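You operate a simulated robot arm through the tools that you are given. There is no shell and no other tool.

You run a simulated two-armed robot. Do the job below in one go: nothing can be reset, and whatever is moved stays where it is left.

## Task
Set the track stop to 20 mm and push the track's two bundles up to it in a row.
Fine: lock the track knob again before you push; slide the bundles, don't lift them.

The check looks at the end state, three seconds after you hand in, the way a careful person would. Anything else that was tipped, shoved, dropped, spilled or broken makes it a failure.

## Robot
Two 7-joint arms with two-finger parallel grippers on one trunk that stands fixed in place. Base frame: the origin is at the foot of the trunk, x ahead of it, y to its left, z up. Readings come in m, degrees, newtons and seconds.
The left shoulder is at [0.02, 0.138, 1.2], the right one opposite. With the tool pointing down near the work surface each hand reaches from about 0.1 to 0.5 m from the base axis, measured 20 degrees to its own side. Payload 1.57 kg a hand.
The tool frame of a hand sits at the grasp point between the pads (the TCP): z along the fingers, y along the line on which they close. The tips reach 0.03 m beyond it. The gripper opens to 0.08 m. The fingers are 0.017 m wide and 0.012 m thick; the gripper's body (0.04 by 0.082 m) begins 0.08 m behind the TCP.
Orientation is that of the tool frame in the base frame, as a unit quaternion [w, x, y, z]. With the fingers straight down and closing along the base's y, the tool's x points along the base's -x, its y along +y and its z along -z.

## Interface
- The arms move only by the tool play_rows. It takes "left_plan", "right_plan" or both (then of equal length, played together; a hand with none holds still); each is one flat list of numbers, 7 for each row, row after row: the shift along the tool's x, y, z in m, then the turn, a rotation vector about the tool's x, y, z in degrees, then the opening, from 0 (shut) to 1 (fully open). In form: [tx, ty, tz, ax, ay, az, fingers, tx, ty, tz, ax, ay, az, fingers, ...]. A call has 1 to 20 rows; each row shifts and turns the commanded pose from where the row before left it, along the tool's axes as they then stand. A row lasts 0.2 s, in which the tool goes at most 0.05 m and 8.6 degrees; a call with a longer step from one row to the next is refused whole, and so is a gripper value outside its range. A pose out of reach is approached as far as the arm can. The call stops where the force on the tool passes 40 N (or 10 N more than at its start, if that is more) or the arm is blocked; 0.2 s more then pass. The fingers move at their own pace (about 0.045 m/s each) and stop on an object; they squeeze with about 40 N. The grip force told is the motor's: it shows also when the fingers shut on nothing. Time passes only in rows, and 0.2 s behind the last, so rows that do not move let the fingers close. The reply holds the time, the measured pose of the TCP, the force on the tool along the base axes, the opening and the grip force, in the units named above and with some noise, with the torque about the TCP (base axes, N m) and any sound that the robot's microphone picked up.
- Cameras (640 x 400 px; columns grow to the right, rows downward): "scene" is now at [0.1792, 0.0495, 1.117]; the picture's right is [0.52, -0.85, 0.00], its down [-0.20, -0.12, -0.97] and it looks along [0.83, 0.51, -0.24] (base axes); focal length 214 px, centre (320, 200). "left" rides on the left gripper at [0.072, 0.007, -0.122] in its tool frame; the picture's right is [-0.09, 1.00, 0.00], its down [-0.84, -0.08, -0.54] and it looks along [-0.54, -0.05, 0.84] (tool axes); focal length 238 px, centre (320, 200). "right" rides on the right gripper at [0.072, -0.007, -0.122] in its tool frame; the picture's right is [0.09, 1.00, 0.00], its down [-0.84, 0.08, -0.54] and it looks along [-0.54, 0.05, 0.84] (tool axes); focal length 238 px, centre (320, 200). There is no depth. A picture from a camera that has moved, and an enlarged one, comes with that camera's place and axes in the base frame and with its lens.
- camera(camera): a new picture of that camera. The clock stands still meanwhile.
- move_column(by): slides the trunk up (or, below 0, down) by that many m; the arms and the scene camera ride with it, the base frame stays. It gives what a move gives, with no picture.
- aim_head(pan, tilt): turns the head with the scene camera to pan (to the left, within 60 degrees either way) and tilt (down, from -29 to 69), counted from straight ahead of the robot. It gives what a move gives.
- inspect(camera, box): a new picture of the part [left, top, right, bottom] of that camera's present view, enlarged. The clock stands still meanwhile.
- close_job(): hands the job in; it is judged then, once.

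Places have to be worked out from the pictures, the camera data and where the tool is seen. Open the grippers and draw the arms clear of the work before you hand the job in, unless the task says otherwise.

The tools are called after "Emit:" as a command line: name --argument value ..., lists and objects as JSON in quotes. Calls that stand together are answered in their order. play_rows: Moves the arms, as the interface text tells. Its arguments: {"type":"object","properties":{"left_plan":{"type":"array"},"right_plan":{"type":"array"}},"required":[]} The other tools are called the same way: move_column (by) moves the trunk up or down; aim_head (pan, tilt) turns the head that bears the scene camera; camera (camera) takes a picture; inspect (camera, box) takes an enlarged picture of a part of a camera's view; close_job () hands the job in.

At the start:

```text
clock: 0.0
left_tool_pos: [0.2863, 0.3723, 1.0297]
left_ee_rot: [0.0, 0.0, 1.0, 0.0]
left_ft_force: [0.5, 0.7, -0.7]
left_ft_torque: [0.0, 0.02, 0.02]
left_width: 0.0799
left_grip_force: 0.0
right_tool_pos: [0.2928, 0.032, 1.0802]
right_ee_rot: [0.0, -0.001, 1.0, 0.0]
right_ft_force: [-0.7, -1.2, 0.3]
right_ft_torque: [0.02, -0.02, 0.0]
right_width: 0.08
right_grip_force: 0.0
trunk travel left (down, up): [-0.575, 0.665]
head pan, tilt (commanded): [31.4, 13.7]
```

scene: 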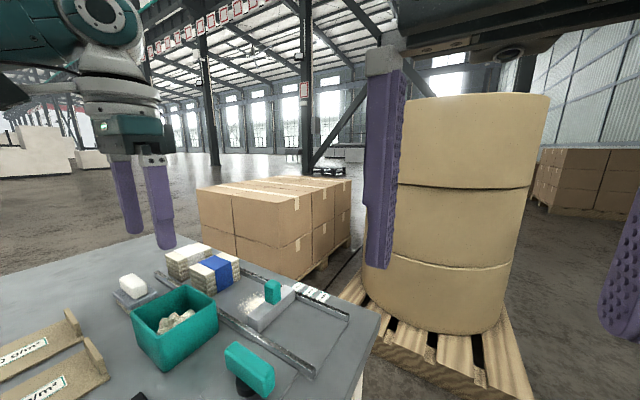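
right: 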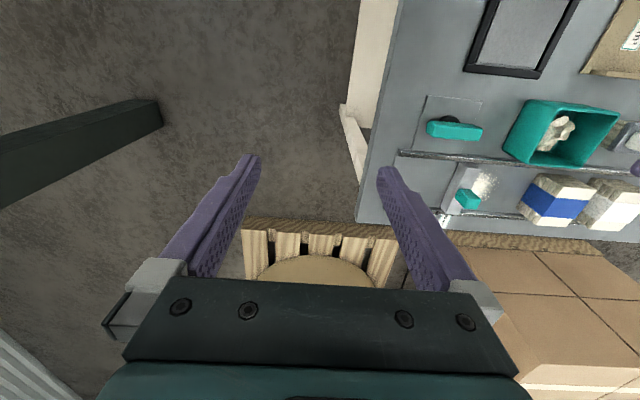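
left: 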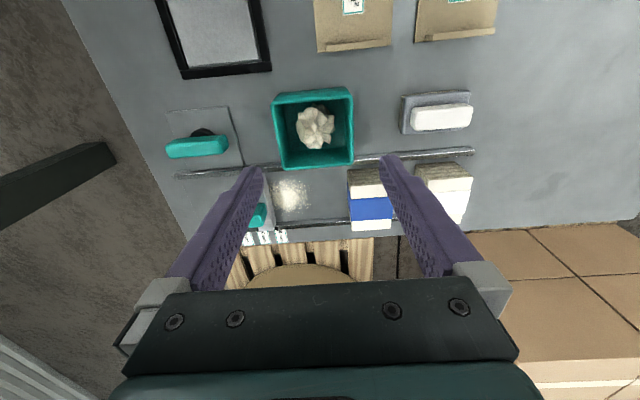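

I start by getting a closer look at the track, its scale and the knobs from the scene and left cameras.

Emit:
inspect --camera "scene" --box '[100, 220, 390, 400]'

Emit:
inspect --camera "left" --box '[150, 80, 490, 260]'

Emit:
inspect --camera "right" --box '[360, 60, 640, 240]'

```text
2.21 times, centred on (245, 310) of scene
camera zoom: at [0.1792, 0.0495, 1.117], right [0.52, -0.85, 0.0], down [-0.2, -0.12, -0.97], along [0.83, 0.51, -0.24], focal length 473 px, centre (486, -43)
```

zoom: 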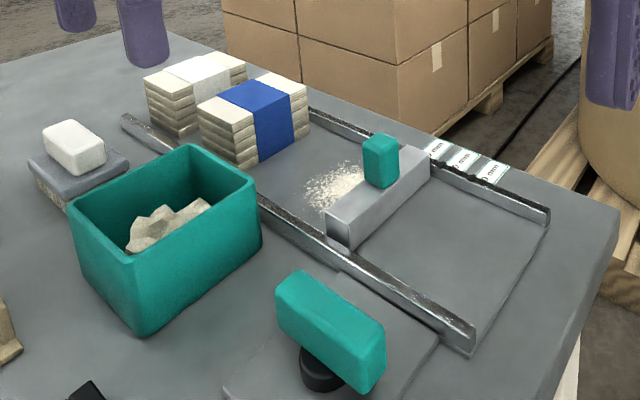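

```text
1.88 times, centred on (320, 170) of left
camera zoom: at [0.2144, 0.3774, 1.1515], right [0.09, 1.0, 0.0], down [0.84, -0.08, 0.54], along [0.54, -0.05, -0.84], focal length 449 px, centre (320, 256)
```

zoom: 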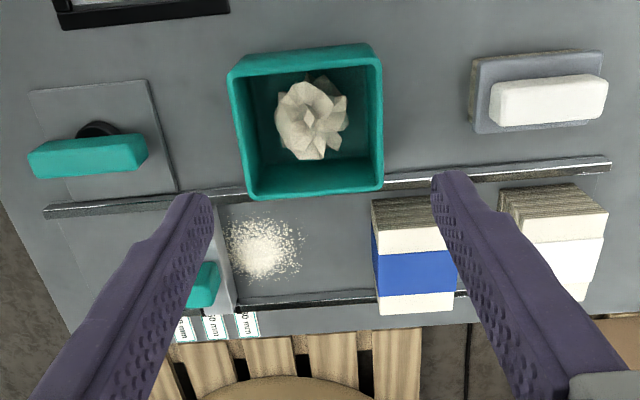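

```text
2.22 times, centred on (500, 150) of right
camera zoom: at [0.221, 0.0259, 1.2017], right [-0.09, 1.0, 0.0], down [0.84, 0.08, 0.54], along [0.54, 0.05, -0.84], focal length 530 px, centre (-80, 311)
```

zoom: 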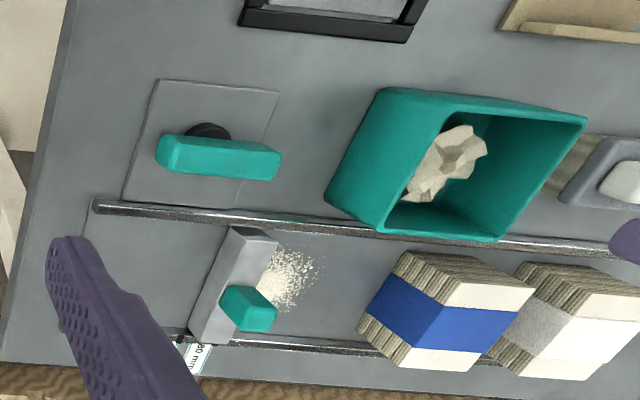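

The track runs along y, from about y=0.16 to y=0.57, with rails near x=0.35 and x=0.45. I tilt the head down to centre the track and get a sharper view of the labels and knob.

Emit:
aim_head --pan 45 --tilt 42

Emit:
camera --camera "scene"

```text
clock: 0.9
left_tool_pos: [0.2868, 0.3714, 1.028]
left_ee_rot: [0.0, 0.0, 1.0, 0.0]
left_ft_force: [-0.5, 0.0, 0.7]
left_ft_torque: [0.01, -0.02, 0.03]
left_width: 0.08
left_grip_force: 0.1
right_tool_pos: [0.2937, 0.0314, 1.08]
right_ee_rot: [0.001, 0.0, 1.0, 0.0]
right_ft_force: [-0.2, 0.4, -0.3]
right_ft_torque: [0.0, 0.01, -0.04]
right_width: 0.0802
right_grip_force: 0.1
trunk travel left (down, up): [-0.575, 0.665]
head pan, tilt (commanded): [45.0, 42.0]
```

```text
taken
camera scene: at [0.1587, 0.0599, 1.0725], right [0.71, -0.71, 0.0], down [-0.47, -0.47, -0.74], along [0.53, 0.53, -0.67], focal length 214 px, centre (320, 200)
```

scene: 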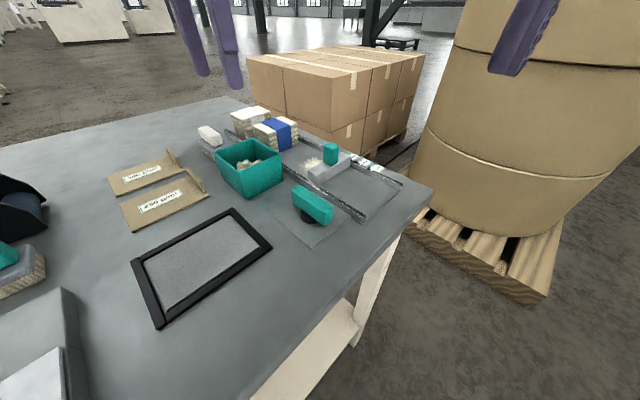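

The whole table is visible now. I zoom in on the stop, labels and knob.

Emit:
inspect --camera "scene" --box '[290, 130, 420, 211]'

Emit:
inspect --camera "scene" --box '[260, 170, 380, 245]'

Emit:
inspect --camera "scene" --box '[190, 90, 330, 178]'

```text
4.92 times, centred on (355, 170) of scene
camera zoom: at [0.1587, 0.0599, 1.0725], right [0.71, -0.71, 0.0], down [-0.47, -0.47, -0.74], along [0.53, 0.53, -0.67], focal length 1056 px, centre (148, 345)
```

zoom: 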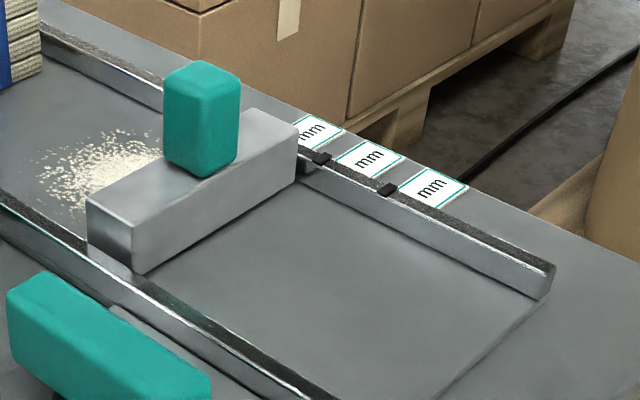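

```text
5.33 times, centred on (320, 208) of scene
camera zoom: at [0.1587, 0.0599, 1.0725], right [0.71, -0.71, 0.0], down [-0.47, -0.47, -0.74], along [0.53, 0.53, -0.67], focal length 1144 px, centre (320, 160)
```

zoom: 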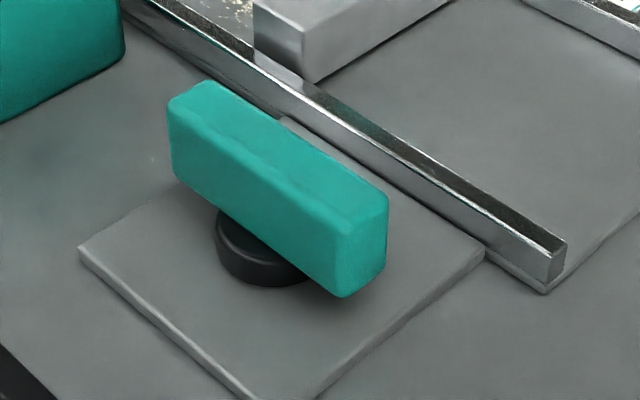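

```text
4.55 times, centred on (260, 134) of scene
camera zoom: at [0.1587, 0.0599, 1.0725], right [0.71, -0.71, 0.0], down [-0.47, -0.47, -0.74], along [0.53, 0.53, -0.67], focal length 975 px, centre (593, 500)
```

zoom: 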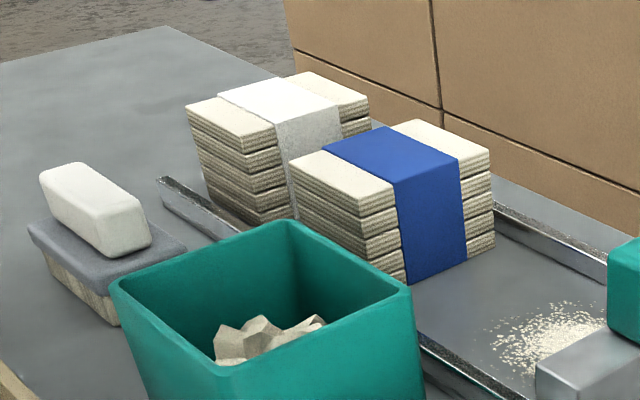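

The labels are partly hidden by the far rail from the head. I zoom the left camera on them, since it looks from above.

Emit:
inspect --camera "left" --box '[225, 200, 305, 250]'

Emit:
inspect --camera "right" --box '[420, 170, 520, 232]'

```text
8.00 times, centred on (265, 225) of left
camera zoom: at [0.2144, 0.3774, 1.1515], right [0.09, 1.0, 0.0], down [0.84, -0.08, 0.54], along [0.54, -0.05, -0.84], focal length 1907 px, centre (760, 0)
```

zoom: 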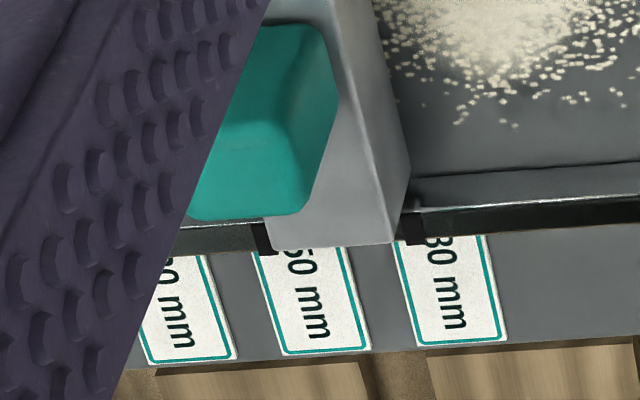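

```text
6.40 times, centred on (470, 201) of right
camera zoom: at [0.221, 0.0259, 1.2017], right [-0.09, 1.0, 0.0], down [0.84, 0.08, 0.54], along [0.54, 0.05, -0.84], focal length 1525 px, centre (-640, 194)
```

zoom: 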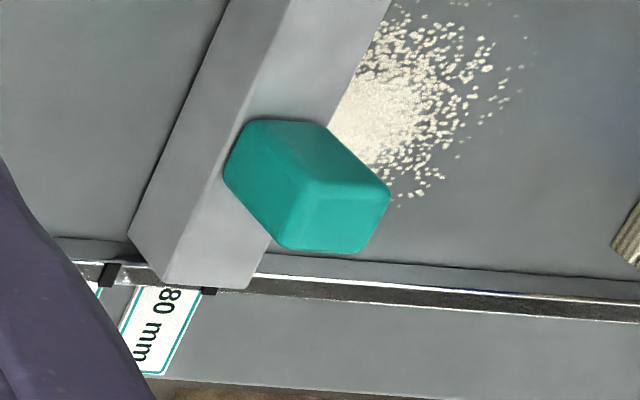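

The labels read 80, 50 and 20 mm going toward -y, and the marks I measured sit near y≈0.285, 0.255 and 0.2245. I shift the left hand sideways so its camera looks straight down on the stop and marks.

Emit:
play_rows --left_plan '[0, -0.02, 0, 0, 0, 0, 1, 0, -0.025, 0, 0, 0, 0, 1, 0, -0.025, 0, 0, 0, 0, 1, 0, -0.025, 0, 0, 0, 0, 1, 0, -0.015, 0, 0, 0, 0, 1, 0, 0, 0, 0, 0, 0, 1]'

Emit:
camera --camera "left"

```text
clock: 2.3
left_tool_pos: [0.2868, 0.2613, 1.0286]
left_ee_rot: [0.0, 0.0, 1.0, 0.0]
left_ft_force: [-0.6, -0.9, 0.9]
left_ft_torque: [0.01, 0.0, -0.01]
left_width: 0.08
left_grip_force: 0.1
right_tool_pos: [0.2945, 0.0326, 1.0798]
right_ee_rot: [0.0, 0.0, 1.0, 0.0]
right_ft_force: [-0.5, -0.2, 0.4]
right_ft_torque: [0.01, 0.02, -0.04]
right_width: 0.0799
right_grip_force: 0.0
trunk travel left (down, up): [-0.575, 0.665]
head pan, tilt (commanded): [45.0, 42.0]
```

```text
taken
camera left: at [0.2149, 0.267, 1.1507], right [0.09, 1.0, 0.0], down [0.84, -0.08, 0.54], along [0.54, -0.05, -0.84], focal length 238 px, centre (320, 200)
```

left: 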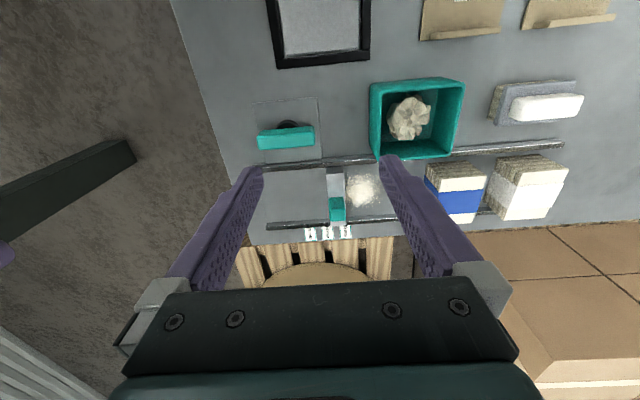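

The stop and labels now show between the fingers. I zoom in on them and on the knob.

Emit:
inspect --camera "left" --box '[280, 190, 376, 250]'

Emit:
inspect --camera "left" --box '[245, 90, 341, 150]'

Emit:
inspect --camera "left" --box '[260, 140, 388, 220]'

Emit:
inspect --camera "left" --box '[360, 70, 600, 225]'

```text
6.67 times, centred on (328, 220) of left
camera zoom: at [0.2149, 0.267, 1.1507], right [0.09, 1.0, 0.0], down [0.84, -0.08, 0.54], along [0.54, -0.05, -0.84], focal length 1589 px, centre (267, 67)
```

zoom: 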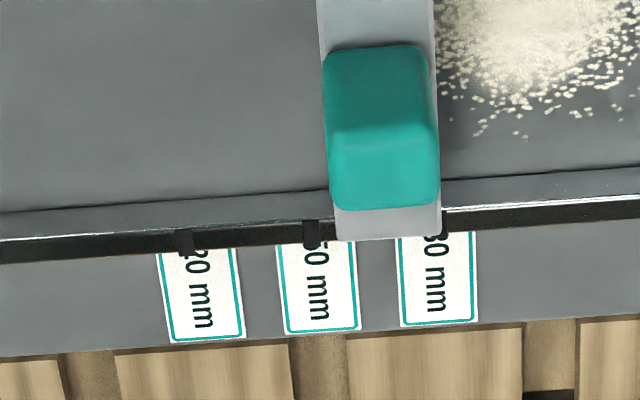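

```text
6.67 times, centred on (293, 120) of left
camera zoom: at [0.2149, 0.267, 1.1507], right [0.09, 1.0, 0.0], down [0.84, -0.08, 0.54], along [0.54, -0.05, -0.84], focal length 1589 px, centre (500, 733)
```

zoom: 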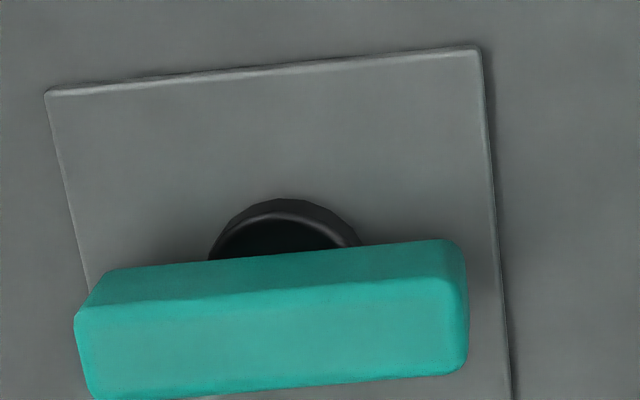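

```text
5.00 times, centred on (324, 180) of left
camera zoom: at [0.2149, 0.267, 1.1507], right [0.09, 1.0, 0.0], down [0.84, -0.08, 0.54], along [0.54, -0.05, -0.84], focal length 1192 px, centre (300, 300)
```

zoom: 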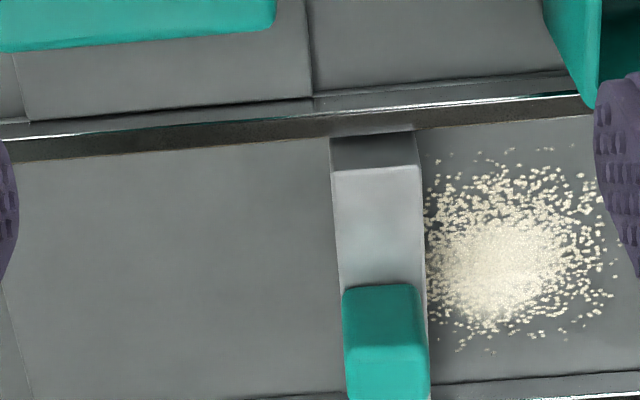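

```text
2.58 times, centred on (480, 148) of left
camera zoom: at [0.2149, 0.267, 1.1507], right [0.09, 1.0, 0.0], down [0.84, -0.08, 0.54], along [0.54, -0.05, -0.84], focal length 615 px, centre (-93, 336)
```

zoom: 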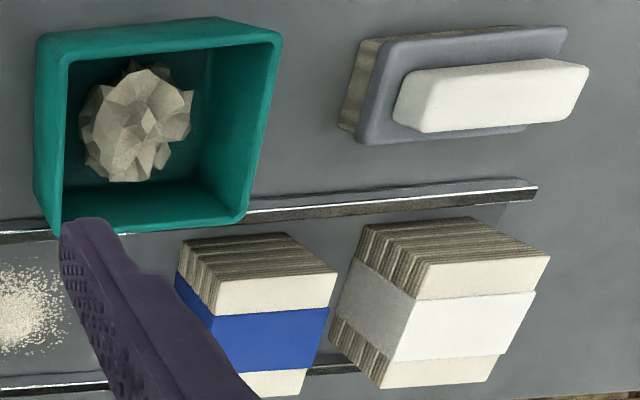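

The face of the stop on the bundle side sits on the 80 mm mark, so the target is that face on the 20 mm mark at y≈0.226. The knob bar runs along y, centred near (0.301, 0.2205) with its top at about z=0.888. I turn the left wrist 90° so the fingers close along x, and draw the right hand aside.

Emit:
play_rows --left_plan '[0, 0, 0, 0, 0, 8.1818, 1, 0, 0, 0, 0, 0, 8.1818, 1, 0, 0, 0, 0, 0, 8.1818, 1, 0, 0, 0, 0, 0, 8.1818, 1, 0, 0, 0, 0, 0, 8.1818, 1, 0, 0, 0, 0, 0, 8.1818, 1, 0, 0, 0, 0, 0, 8.1818, 1, 0, 0, 0, 0, 0, 8.1818, 1, 0, 0, 0, 0, 0, 8.1818, 1, 0, 0, 0, 0, 0, 8.1818, 1, 0, 0, 0, 0, 0, 8.1818, 1, 0, 0, 0, 0, 0, 0, 1]' --right_plan '[0, -0.014, 0, 0, 0, 0, 1, 0, -0.014, 0, 0, 0, 0, 1, 0, -0.014, 0, 0, 0, 0, 1, 0, -0.014, 0, 0, 0, 0, 1, 0, -0.014, 0, 0, 0, 0, 1, 0, -0.014, 0, 0, 0, 0, 1, 0, -0.014, 0, 0, 0, 0, 1, 0, -0.014, 0, 0, 0, 0, 1, 0, -0.014, 0, 0, 0, 0, 1, 0, -0.014, 0, 0, 0, 0, 1, 0, 0, 0, 0, 0, 0, 1, 0, 0, 0, 0, 0, 0, 1]'

Emit:
camera --camera "left"

Emit:
camera --camera "scene"

```text
clock: 4.9
left_tool_pos: [0.2856, 0.2619, 1.029]
left_ee_rot: [0.001, 0.708, 0.707, -0.001]
left_ft_force: [0.3, -0.2, 1.0]
left_ft_torque: [0.0, 0.0, 0.0]
left_width: 0.0798
left_grip_force: 0.0
right_tool_pos: [0.2897, -0.1068, 1.0749]
right_ee_rot: [-0.009, -0.003, 1.0, -0.005]
right_ft_force: [0.4, -0.4, 0.0]
right_ft_torque: [0.01, 0.0, 0.0]
right_width: 0.08
right_grip_force: 0.1
trunk travel left (down, up): [-0.575, 0.665]
head pan, tilt (commanded): [45.0, 42.0]
```

```text
taken
camera left: at [0.293, 0.3327, 1.1514], right [1.0, -0.09, 0.0], down [-0.08, -0.84, 0.54], along [-0.05, -0.54, -0.84], focal length 238 px, centre (320, 200)
```

left: 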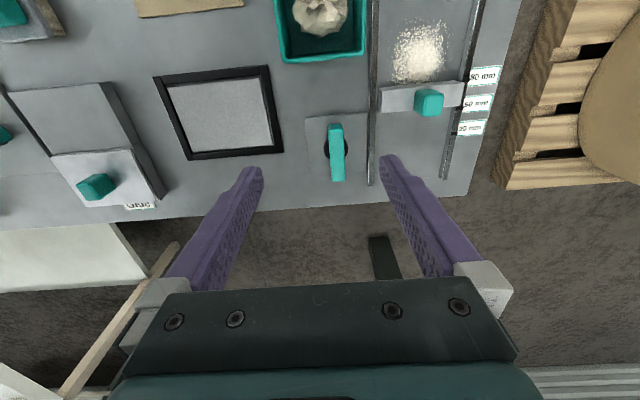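

```text
taken
camera scene: at [0.1587, 0.0599, 1.0724], right [0.71, -0.71, 0.0], down [-0.47, -0.47, -0.74], along [0.53, 0.53, -0.67], focal length 214 px, centre (320, 200)
```

scene: 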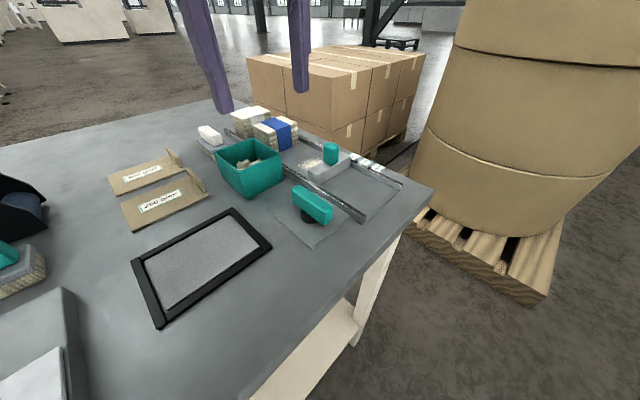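

This view is good. I zoom in on the knob and plate for any lock marks, and on the labels and stop from this side.

Emit:
inspect --camera "left" --box '[290, 100, 386, 160]'

Emit:
inspect --camera "left" --box '[370, 50, 514, 140]'

Emit:
inspect --camera "left" --box '[290, 120, 386, 190]'

```text
6.67 times, centred on (338, 130) of left
camera zoom: at [0.293, 0.3327, 1.1514], right [1.0, -0.09, 0.0], down [-0.08, -0.84, 0.54], along [-0.05, -0.54, -0.84], focal length 1589 px, centre (200, 667)
```

zoom: 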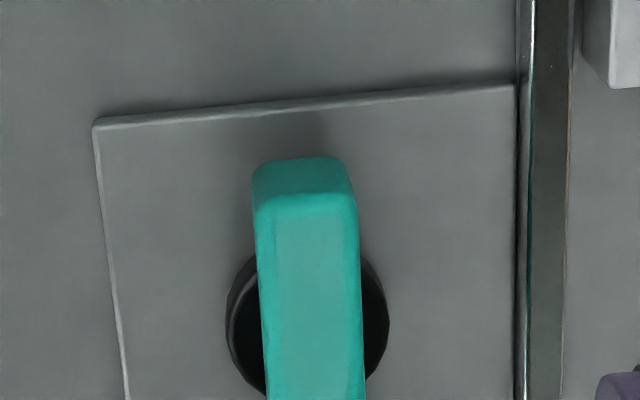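

```text
4.44 times, centred on (442, 95) of left
camera zoom: at [0.293, 0.3327, 1.1514], right [1.0, -0.09, 0.0], down [-0.08, -0.84, 0.54], along [-0.05, -0.54, -0.84], focal length 1059 px, centre (-222, 667)
```

zoom: 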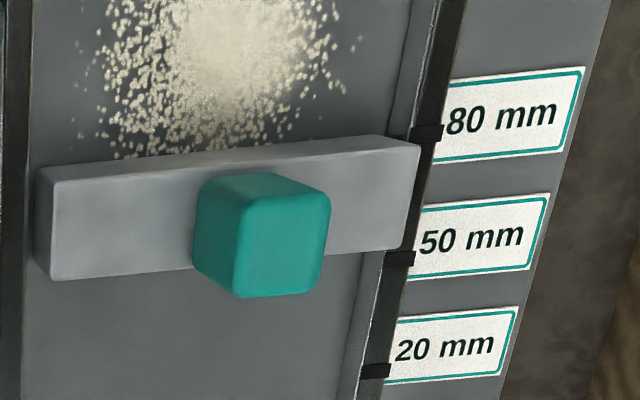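

```text
5.71 times, centred on (338, 155) of left
camera zoom: at [0.293, 0.3327, 1.1514], right [1.0, -0.09, 0.0], down [-0.08, -0.84, 0.54], along [-0.05, -0.54, -0.84], focal length 1362 px, centre (217, 457)
```

zoom: 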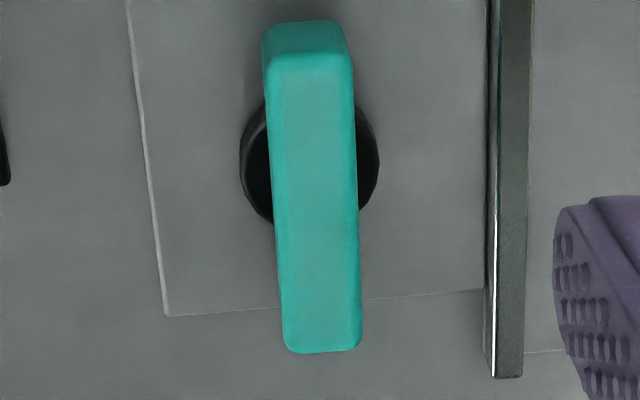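

The labels are clear: 80, 50 and 20. The knob axis is near (0.303, 0.2213), with the bar spanning roughly z 0.867–0.888. I bring the open left gripper above it and check alignment before going down.

Emit:
play_rows --left_plan '[-0.0205, 0.0087, 0.0, 0, 0, 0, 1, -0.02, 0.0088, 0.0, 0, 0, 0, 1, 0, 0, 0.03, 0, 0, 0, 1, 0, 0, 0.03, 0, 0, 0, 1, 0, 0, 0.02, 0, 0, 0, 1, 0, 0, 0, 0, 0, 0, 1]'

Emit:
camera --camera "left"

Emit:
inspect --camera "scene" --box '[230, 110, 390, 250]'

```text
clock: 6.3
left_tool_pos: [0.303, 0.2189, 0.9484]
left_ee_rot: [0.001, 0.707, 0.707, 0.0]
left_ft_force: [-0.4, -0.2, 1.3]
left_ft_torque: [0.01, 0.02, -0.02]
left_width: 0.08
left_grip_force: 0.0
right_tool_pos: [0.2905, -0.1072, 1.0735]
right_ee_rot: [-0.009, -0.003, 1.0, -0.006]
right_ft_force: [-0.2, 0.2, 0.9]
right_ft_torque: [0.02, 0.07, 0.03]
right_width: 0.0803
right_grip_force: 0.0
trunk travel left (down, up): [-0.575, 0.665]
head pan, tilt (commanded): [45.0, 42.0]
```

```text
taken
camera left: at [0.3101, 0.2909, 1.0716], right [1.0, -0.09, 0.0], down [-0.08, -0.84, 0.54], along [-0.05, -0.54, -0.84], focal length 238 px, centre (320, 200)
```

left: 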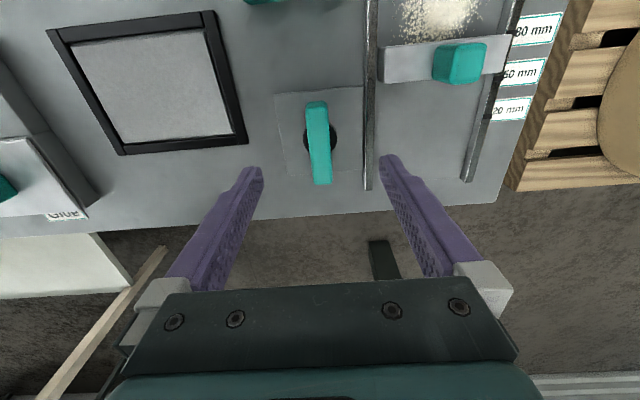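

```text
2.86 times, centred on (310, 180) of scene
camera zoom: at [0.1587, 0.0599, 1.0724], right [0.71, -0.71, 0.0], down [-0.47, -0.47, -0.74], along [0.53, 0.53, -0.67], focal length 613 px, centre (349, 257)
```

zoom: 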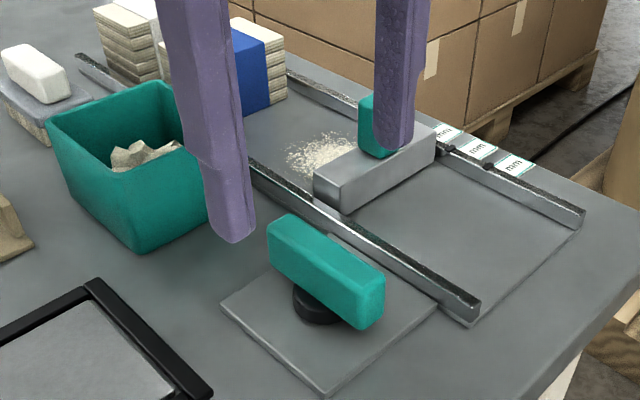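

The gripper is centred over the bar. I narrow the opening so the far finger stays clear of the rail, lower until the tips are at about z=0.87, then close on the bar.

Emit:
play_rows --left_plan '[0.0022, 0.0, 0, 0, 0, 0, 0.5, 0, 0, 0, 0, 0, 0, 0.5, 0, 0, 0, 0, 0, 0, 0.5, 0, 0, 0.016, 0, 0, 0, 0.5, 0, 0, 0.016, 0, 0, 0, 0.5, 0, 0, 0.016, 0, 0, 0, 0.5, 0, 0, 0, 0, 0, 0, 0.5]'

Emit:
inspect --camera "scene" --box '[260, 150, 370, 230]'

Emit:
camera --camera "left"

```text
clock: 7.9
left_tool_pos: [0.3026, 0.2232, 0.9018]
left_ee_rot: [0.0, 0.707, 0.707, 0.0]
left_ft_force: [0.7, 0.5, 0.7]
left_ft_torque: [-0.03, 0.01, 0.01]
left_width: 0.0399
left_grip_force: 0.1
right_tool_pos: [0.2915, -0.1073, 1.074]
right_ee_rot: [-0.01, -0.001, 1.0, -0.006]
right_ft_force: [0.0, 0.4, -0.4]
right_ft_torque: [0.0, 0.02, 0.03]
right_width: 0.08
right_grip_force: 0.0
trunk travel left (down, up): [-0.575, 0.665]
head pan, tilt (commanded): [45.0, 42.0]
```

```text
5.00 times, centred on (315, 190) of scene
camera zoom: at [0.1587, 0.0599, 1.0724], right [0.71, -0.71, 0.0], down [-0.47, -0.47, -0.74], along [0.53, 0.53, -0.67], focal length 1072 px, centre (345, 250)
```

zoom: 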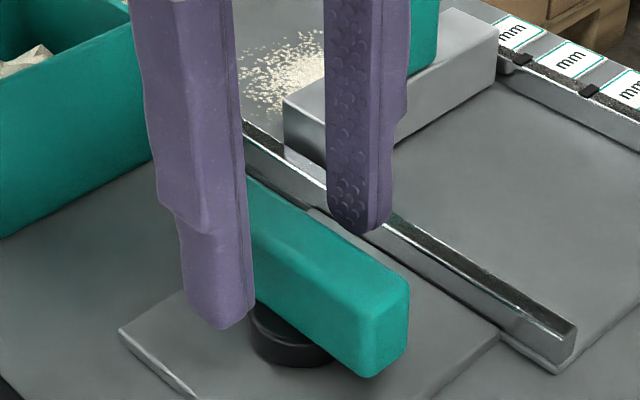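

```text
taken
camera left: at [0.3095, 0.2936, 1.023], right [1.0, -0.09, 0.0], down [-0.08, -0.84, 0.54], along [-0.05, -0.54, -0.84], focal length 238 px, centre (320, 200)
```

left: 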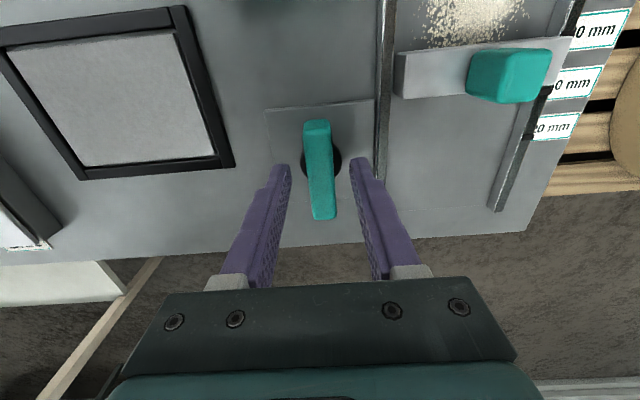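

The fingers straddle the bar at its middle. I close on it and watch the forces.

Emit:
play_rows --left_plan '[0, -0.0, 0, 0, 0, 0, 0.3, 0, 0, 0, 0, 0, 0, 0.0, 0, 0, 0, 0, 0, 0, 0.0, 0, 0, 0, 0, 0, 0, 0.0, 0, 0, 0, 0, 0, 0, 0.0]'

Emit:
camera --camera "left"

```text
clock: 9.1
left_tool_pos: [0.3031, 0.2232, 0.9022]
left_ee_rot: [0.0, 0.707, 0.707, 0.0]
left_ft_force: [3.5, 0.6, -4.4]
left_ft_torque: [-0.16, -0.03, -0.11]
left_width: 0.0178
left_grip_force: 32.9
right_tool_pos: [0.2909, -0.1088, 1.0755]
right_ee_rot: [-0.011, -0.001, 1.0, -0.005]
right_ft_force: [0.3, 0.2, 0.0]
right_ft_torque: [-0.02, 0.0, 0.01]
right_width: 0.0801
right_grip_force: 0.1
trunk travel left (down, up): [-0.575, 0.665]
head pan, tilt (commanded): [45.0, 42.0]
```

```text
taken
camera left: at [0.3099, 0.2935, 1.0233], right [1.0, -0.09, 0.0], down [-0.08, -0.84, 0.54], along [-0.05, -0.54, -0.84], focal length 238 px, centre (320, 200)
```

left: 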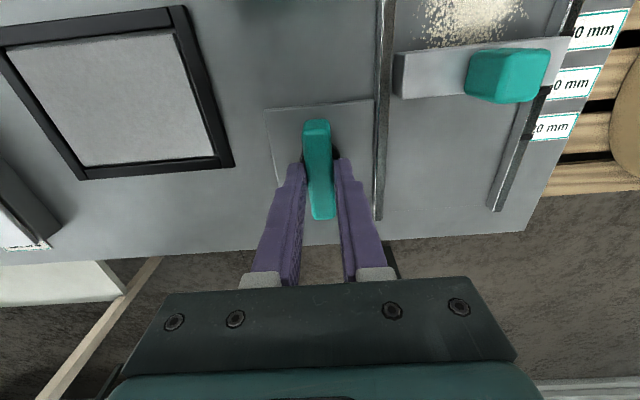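

The bar is held, 17.8 mm wide. I try turning counter-clockwise (seen from above) by a few degrees and read the torque.

Emit:
play_rows --left_plan '[0, 0, 0, 0, 0, -4, 0, 0, 0, 0, 0, 0, -4, 0, 0, 0, 0, 0, 0, -4, 0, 0, 0, 0, 0, 0, 0, 0]'

Emit:
camera --camera "left"

Emit:
inspect --camera "scene" --box '[260, 150, 370, 230]'

```text
clock: 10.1
left_tool_pos: [0.3024, 0.222, 0.9016]
left_ee_rot: [0.0, 0.628, 0.778, 0.0]
left_ft_force: [1.6, -1.3, -2.2]
left_ft_torque: [-0.35, -0.01, -0.84]
left_width: 0.0216
left_grip_force: 34.4
right_tool_pos: [0.2921, -0.109, 1.0742]
right_ee_rot: [-0.01, 0.0, 1.0, -0.006]
right_ft_force: [-0.5, 0.2, 0.1]
right_ft_torque: [0.0, -0.01, -0.03]
right_width: 0.0799
right_grip_force: 0.1
trunk travel left (down, up): [-0.575, 0.665]
head pan, tilt (commanded): [45.0, 42.0]
```

```text
taken
camera left: at [0.2948, 0.2933, 1.0235], right [0.99, 0.12, 0.0], down [0.1, -0.83, 0.54], along [0.06, -0.54, -0.84], focal length 238 px, centre (320, 200)
```

left: 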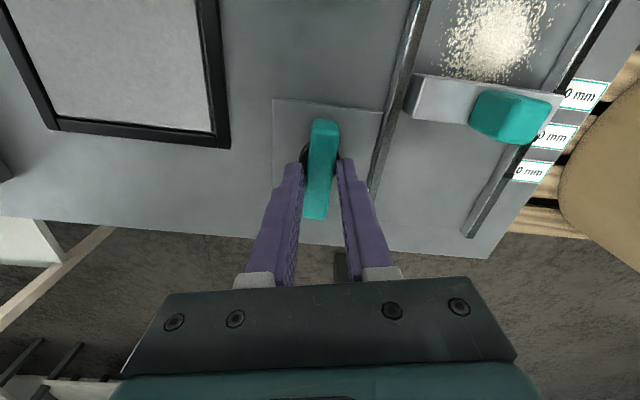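

```text
5.00 times, centred on (315, 190) of scene
camera zoom: at [0.1588, 0.0595, 1.0725], right [0.71, -0.71, 0.0], down [-0.47, -0.47, -0.74], along [0.53, 0.53, -0.67], focal length 1072 px, centre (345, 250)
```

zoom: 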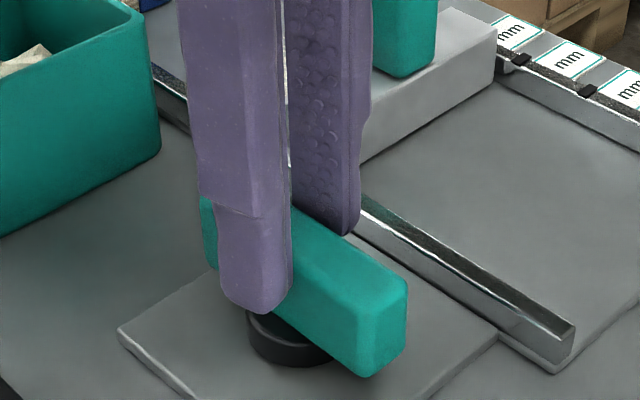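

The bar did not follow: the torque rose to 0.84 N m and the fingers were spread, so counter-clockwise is its end stop. I go back and try clockwise a few degrees.

Emit:
play_rows --left_plan '[0, 0, 0, 0, 0, 4, 0, 0, 0, 0, 0, 0, 4, 0, 0, 0, 0, 0, 0, 4, 0, 0, 0, 0, 0, 0, 4, 0, 0, 0, 0, 0, 0, 4, 0, 0, 0, 0, 0, 0, 4, 0, 0, 0, 0, 0, 0, 0, 0]'

Emit:
camera --camera "left"

Emit:
inspect --camera "scene" --box '[260, 150, 370, 230]'

```text
clock: 11.7
left_tool_pos: [0.303, 0.2226, 0.9002]
left_ee_rot: [0.0, 0.777, 0.63, 0.0]
left_ft_force: [8.7, 1.8, -20.3]
left_ft_torque: [0.11, -0.24, 0.0]
left_width: 0.0178
left_grip_force: 32.6
right_tool_pos: [0.293, -0.1091, 1.0734]
right_ee_rot: [-0.01, 0.0, 1.0, -0.005]
right_ft_force: [-0.1, 0.5, 0.2]
right_ft_torque: [0.0, 0.05, 0.01]
right_width: 0.0798
right_grip_force: 0.0
trunk travel left (down, up): [-0.575, 0.665]
head pan, tilt (commanded): [45.0, 42.0]
```

```text
taken
camera left: at [0.3255, 0.2912, 1.0237], right [0.95, -0.3, 0.0], down [-0.25, -0.8, 0.54], along [-0.16, -0.52, -0.84], focal length 238 px, centre (320, 200)
```

left: 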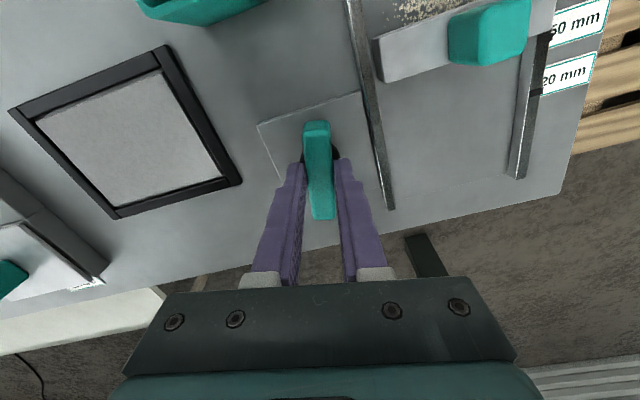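

```text
5.00 times, centred on (315, 190) of scene
camera zoom: at [0.1591, 0.0596, 1.0722], right [0.71, -0.71, 0.0], down [-0.47, -0.47, -0.74], along [0.53, 0.53, -0.67], focal length 1072 px, centre (345, 250)
```

zoom: 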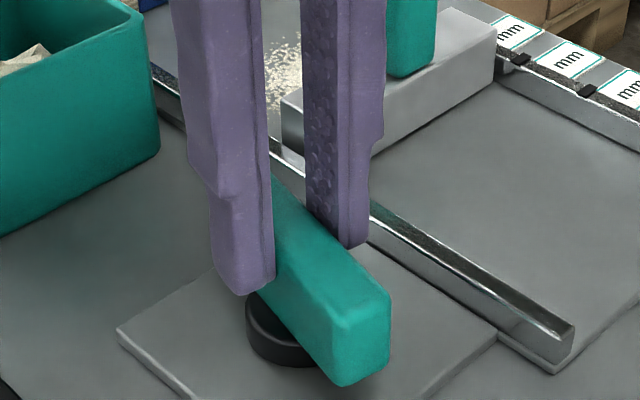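

Clockwise works: the bar followed by 12° with no torque. There's a 20 N vertical pull, so I ease the hand down a hair and continue clockwise in small steps.

Emit:
play_rows --left_plan '[0, 0, 0.001, 0, 0, 5, 0, 0, 0, 0, 0, 0, 5, 0, 0, 0, 0, 0, 0, 5, 0, 0, 0, 0, 0, 0, 5, 0, 0, 0, 0, 0, 0, 0, 0]'

Emit:
inspect --camera "scene" --box '[260, 150, 370, 230]'

```text
clock: 12.9
left_tool_pos: [0.3056, 0.2232, 0.9014]
left_ee_rot: [0.001, 0.875, 0.484, 0.002]
left_ft_force: [8.9, 1.6, -6.6]
left_ft_torque: [0.1, -0.17, -0.01]
left_width: 0.018
left_grip_force: 32.9
right_tool_pos: [0.2935, -0.1088, 1.0746]
right_ee_rot: [-0.009, 0.0, 1.0, -0.004]
right_ft_force: [-0.4, -0.7, 0.2]
right_ft_torque: [-0.03, -0.01, 0.01]
right_width: 0.08
right_grip_force: 0.0
trunk travel left (down, up): [-0.575, 0.665]
head pan, tilt (commanded): [45.0, 42.0]
```

```text
5.00 times, centred on (315, 190) of scene
camera zoom: at [0.1598, 0.0599, 1.0727], right [0.71, -0.71, 0.0], down [-0.47, -0.47, -0.74], along [0.53, 0.53, -0.67], focal length 1072 px, centre (345, 250)
```

zoom: 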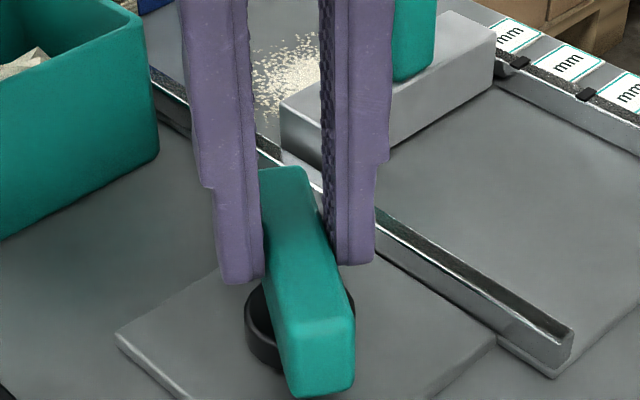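

The bar has turned 32° and the wrist is at 122°, so I release and swing the wrist back 180° to regrip with range to spare. I open, rise and rotate back.

Emit:
play_rows --left_plan '[0, 0, 0, 0, 0, 0, 0.5, 0, 0, 0, 0, 0, 0, 0.5, 0, 0, -0.02, 0, 0, 0, 0.5, 0, 0, -0.02, 0, 0, 0, 0.5, 0, 0, 0, 0, 0, -8.5, 0.5, 0, 0, 0, 0, 0, -8.5, 0.5, 0, 0, 0, 0, 0, -8.5, 0.5, 0, 0, 0, 0, 0, -8.5, 0.5, 0, 0, 0, 0, 0, -8.5, 0.5, 0, 0, 0, 0, 0, -8.5, 0.5, 0, 0, 0, 0, 0, -8.5, 0.5, 0, 0, 0, 0, 0, -8.5, 0.5, 0, 0, 0, 0, 0, -8.5, 0.5, 0, 0, 0, 0, 0, -8.5, 0.5, 0, 0, 0, 0, 0, -8.5, 0.5, 0, 0, 0, 0, 0, -8.5, 0.5, 0, 0, 0, 0, 0, -8.5, 0.5, 0, 0, 0, 0, 0, -8.5, 0.5, 0, 0, 0, 0, 0, 0, 0.5]'

Emit:
camera --camera "left"

Emit:
camera --camera "scene"

```text
clock: 16.9
left_tool_pos: [0.3035, 0.2233, 0.9404]
left_ee_rot: [0.0, 0.025, 1.0, 0.0]
left_ft_force: [0.0, -0.4, -0.8]
left_ft_torque: [-0.01, -0.01, -0.02]
left_width: 0.04
left_grip_force: 0.0
right_tool_pos: [0.2909, -0.1078, 1.0742]
right_ee_rot: [-0.01, 0.0, 1.0, -0.005]
right_ft_force: [0.1, 0.3, 0.5]
right_ft_torque: [-0.02, 0.0, 0.01]
right_width: 0.0797
right_grip_force: 0.0
trunk travel left (down, up): [-0.575, 0.665]
head pan, tilt (commanded): [45.0, 42.0]
```

```text
taken
camera left: at [0.2326, 0.2323, 1.0625], right [0.14, 0.99, 0.0], down [0.83, -0.12, 0.54], along [0.54, -0.08, -0.84], focal length 238 px, centre (320, 200)
```

left: 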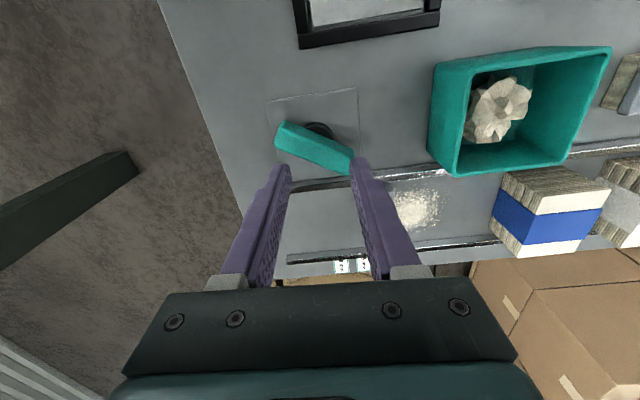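

```text
taken
camera scene: at [0.1587, 0.0599, 1.0724], right [0.71, -0.71, 0.0], down [-0.47, -0.47, -0.74], along [0.53, 0.53, -0.67], focal length 214 px, centre (320, 200)
```

scene: 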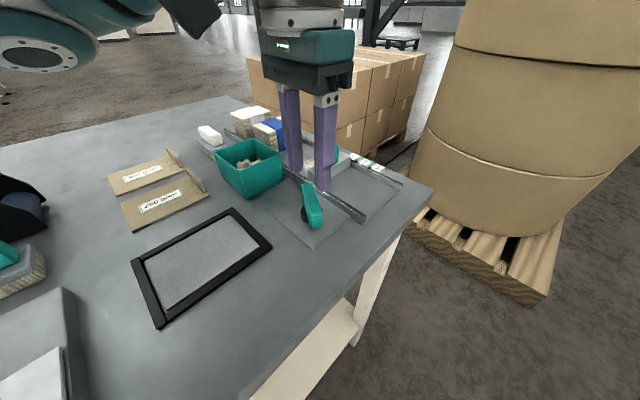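

The bar now shows about 32° clockwise. I turn the wrist on to -58° to line up with it.

Emit:
play_rows --left_plan '[0, 0, 0, 0, 0, -7.6, 0.5, 0, 0, 0, 0, 0, -7.6, 0.5, 0, 0, 0, 0, 0, -7.6, 0.5, 0, 0, 0, 0, 0, -7.6, 0.5, 0, 0, 0, 0, 0, -7.6, 0.5, 0, 0, 0, 0, 0, -7.6, 0.5, 0, 0, 0, 0, 0, -7.6, 0.5, 0, 0, 0, 0, 0, -7.6, 0.5, 0, 0, 0, 0, 0, 0, 0.5]'

Emit:
camera --camera "left"

Emit:
inspect --camera "scene" --box '[260, 150, 370, 230]'

```text
clock: 18.9
left_tool_pos: [0.3024, 0.2236, 0.9401]
left_ee_rot: [0.0, -0.484, 0.875, 0.0]
left_ft_force: [0.3, 0.5, -0.2]
left_ft_torque: [0.03, 0.03, -0.02]
left_width: 0.0401
left_grip_force: 0.1
right_tool_pos: [0.291, -0.1088, 1.0743]
right_ee_rot: [-0.009, 0.0, 1.0, -0.005]
right_ft_force: [-0.6, 0.0, -0.1]
right_ft_torque: [0.0, 0.03, -0.01]
right_width: 0.0801
right_grip_force: 0.0
trunk travel left (down, up): [-0.575, 0.665]
head pan, tilt (commanded): [45.0, 42.0]
```

```text
taken
camera left: at [0.2599, 0.1649, 1.0622], right [-0.79, 0.61, 0.0], down [0.51, 0.67, 0.54], along [0.33, 0.43, -0.84], focal length 238 px, centre (320, 200)
```

left: 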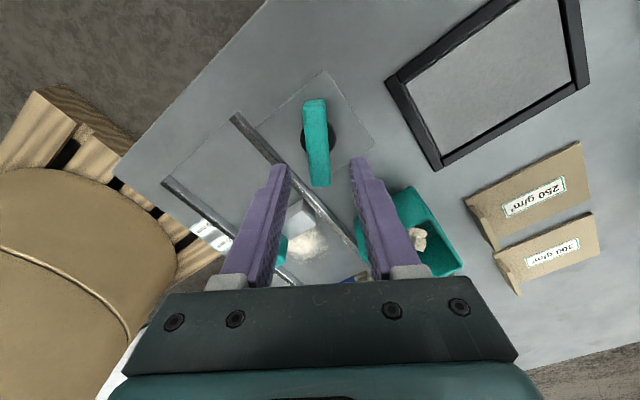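

```text
5.00 times, centred on (315, 190) of scene
camera zoom: at [0.1587, 0.0599, 1.0724], right [0.71, -0.71, 0.0], down [-0.47, -0.47, -0.74], along [0.53, 0.53, -0.67], focal length 1072 px, centre (345, 250)
```

zoom: 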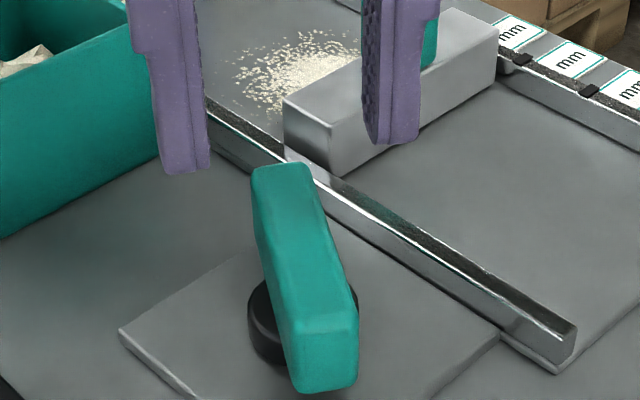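

I zoom in to check how well the hand is centred on the post before going down.

Emit:
inspect --camera "left" --box '[260, 80, 380, 200]'

```text
3.33 times, centred on (320, 140) of left
camera zoom: at [0.2599, 0.1649, 1.0622], right [-0.79, 0.61, 0.0], down [0.51, 0.67, 0.54], along [0.33, 0.43, -0.84], focal length 794 px, centre (320, 400)
```

zoom: 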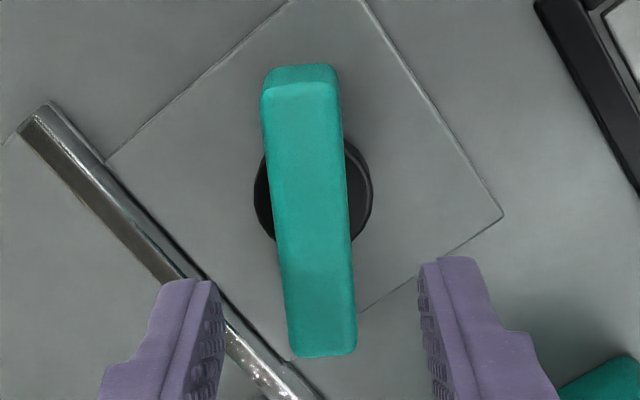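

The zoom shows the bar centre about 3.5 mm along tool +x and 1.4 mm along tool -y from the hand axis, and its top is nearer z=0.882. I correct that, go down to TCP z≈0.895 and close.

Emit:
play_rows --left_plan '[0.0035, -0.0014, 0, 0, 0, 0, 0.5, 0, 0, 0.015, 0, 0, 0, 0.5, 0, 0, 0.015, 0, 0, 0, 0.5, 0, 0, 0.015, 0, 0, 0, 0.5, 0, 0, 0, 0, 0, 0, 0.5, 0, 0, 0, 0, 0, 0, 0, 0, 0, 0, 0, 0, 0, 0, 0, 0, 0, 0, 0, 0, 0, 0, 0, 0, 0, 0, 0, 0]'

Emit:
inspect --camera "scene" --box '[260, 150, 370, 230]'

```text
clock: 20.9
left_tool_pos: [0.3024, 0.2205, 0.8959]
left_ee_rot: [0.001, -0.483, 0.875, -0.001]
left_ft_force: [3.4, -1.5, -5.7]
left_ft_torque: [-0.03, -0.04, -0.03]
left_width: 0.0179
left_grip_force: 32.5
right_tool_pos: [0.2924, -0.1087, 1.0734]
right_ee_rot: [-0.01, 0.0, 1.0, -0.005]
right_ft_force: [0.2, 0.1, -0.2]
right_ft_torque: [-0.01, 0.01, 0.0]
right_width: 0.0801
right_grip_force: 0.2
trunk travel left (down, up): [-0.575, 0.665]
head pan, tilt (commanded): [45.0, 42.0]
```

```text
5.00 times, centred on (315, 190) of scene
camera zoom: at [0.1591, 0.0595, 1.0724], right [0.71, -0.71, 0.0], down [-0.47, -0.47, -0.74], along [0.53, 0.53, -0.67], focal length 1072 px, centre (345, 250)
```

zoom: 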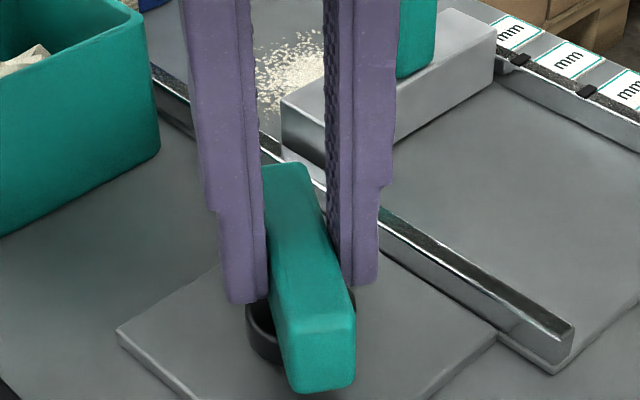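

The bar is gripped centrally and forces are small. I turn it clockwise 30° more, in 5° steps.

Emit:
play_rows --left_plan '[0, 0, 0, 0, 0, 5, 0, 0, 0, 0, 0, 0, 5, 0, 0, 0, 0, 0, 0, 5, 0, 0, 0, 0, 0, 0, 5, 0, 0, 0, 0, 0, 0, 5, 0, 0, 0, 0, 0, 0, 5, 0, 0, 0, 0, 0, 0, 0, 0]'

Emit:
inspect --camera "scene" --box '[260, 150, 370, 230]'

```text
clock: 22.5
left_tool_pos: [0.3038, 0.2205, 0.8956]
left_ee_rot: [0.0, -0.24, 0.971, 0.001]
left_ft_force: [7.0, 3.2, -18.4]
left_ft_torque: [-0.08, 0.05, -0.04]
left_width: 0.0177
left_grip_force: 32.8
right_tool_pos: [0.292, -0.1092, 1.0735]
right_ee_rot: [-0.009, 0.0, 1.0, -0.005]
right_ft_force: [0.6, 0.4, -0.2]
right_ft_torque: [0.01, -0.04, 0.02]
right_width: 0.0801
right_grip_force: 0.1
trunk travel left (down, up): [-0.575, 0.665]
head pan, tilt (commanded): [45.0, 42.0]
```

```text
5.00 times, centred on (315, 190) of scene
camera zoom: at [0.1591, 0.0598, 1.0724], right [0.71, -0.71, 0.0], down [-0.47, -0.47, -0.74], along [0.53, 0.53, -0.67], focal length 1072 px, centre (345, 250)
```

zoom: 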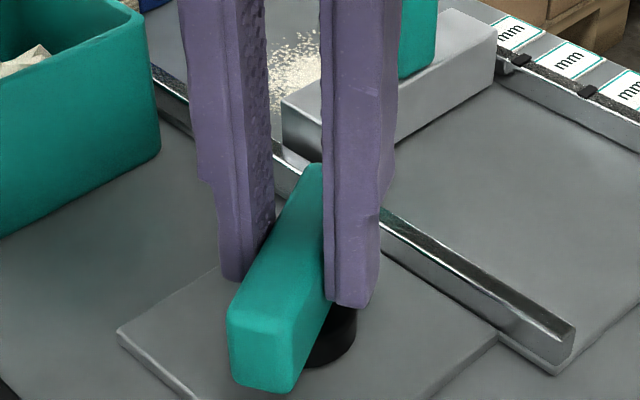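

Bar at about 62°, no turning resistance. I keep going clockwise toward 90°, watching for an end stop.

Emit:
play_rows --left_plan '[0, 0, 0.0005, 0, 0, 5, 0, 0, 0, 0, 0, 0, 5, 0, 0, 0, 0, 0, 0, 5, 0, 0, 0, 0, 0, 0, 5, 0, 0, 0, 0, 0, 0, 4, 0, 0, 0, 0, 0, 0, 0, 0]'

Emit:
inspect --camera "scene" --box '[260, 150, 370, 230]'

Emit:
camera --camera "left"

```text
clock: 23.9
left_tool_pos: [0.3032, 0.2201, 0.894]
left_ee_rot: [0.0, -0.032, 0.999, 0.0]
left_ft_force: [2.7, 0.8, -1.7]
left_ft_torque: [0.13, 0.22, 0.01]
left_width: 0.0179
left_grip_force: 33.0
right_tool_pos: [0.2915, -0.1092, 1.0729]
right_ee_rot: [-0.01, 0.0, 1.0, -0.006]
right_ft_force: [0.3, 0.4, -0.5]
right_ft_torque: [0.0, 0.02, 0.03]
right_width: 0.0797
right_grip_force: 0.0
trunk travel left (down, up): [-0.575, 0.665]
head pan, tilt (commanded): [45.0, 42.0]
```

```text
5.00 times, centred on (315, 190) of scene
camera zoom: at [0.159, 0.0599, 1.0725], right [0.71, -0.71, 0.0], down [-0.47, -0.47, -0.74], along [0.53, 0.53, -0.67], focal length 1072 px, centre (345, 250)
```

zoom: 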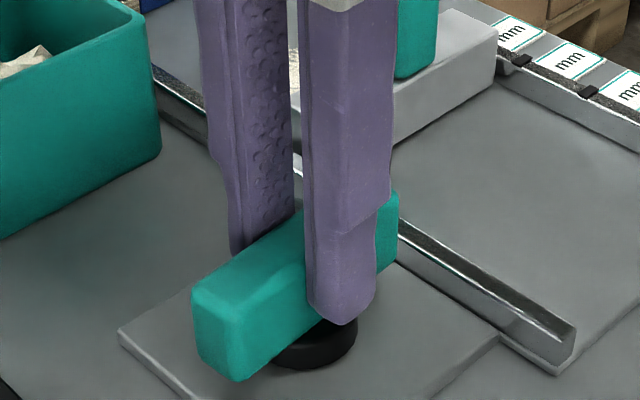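

```text
taken
camera left: at [0.2314, 0.2209, 1.0176], right [0.03, 1.0, 0.0], down [0.84, -0.02, 0.54], along [0.54, -0.01, -0.84], focal length 238 px, centre (320, 200)
```

left: 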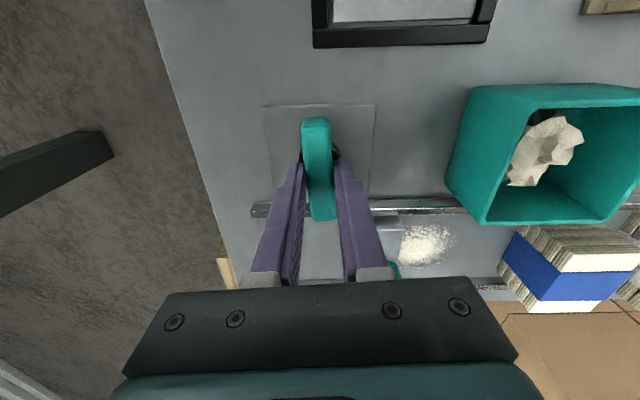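

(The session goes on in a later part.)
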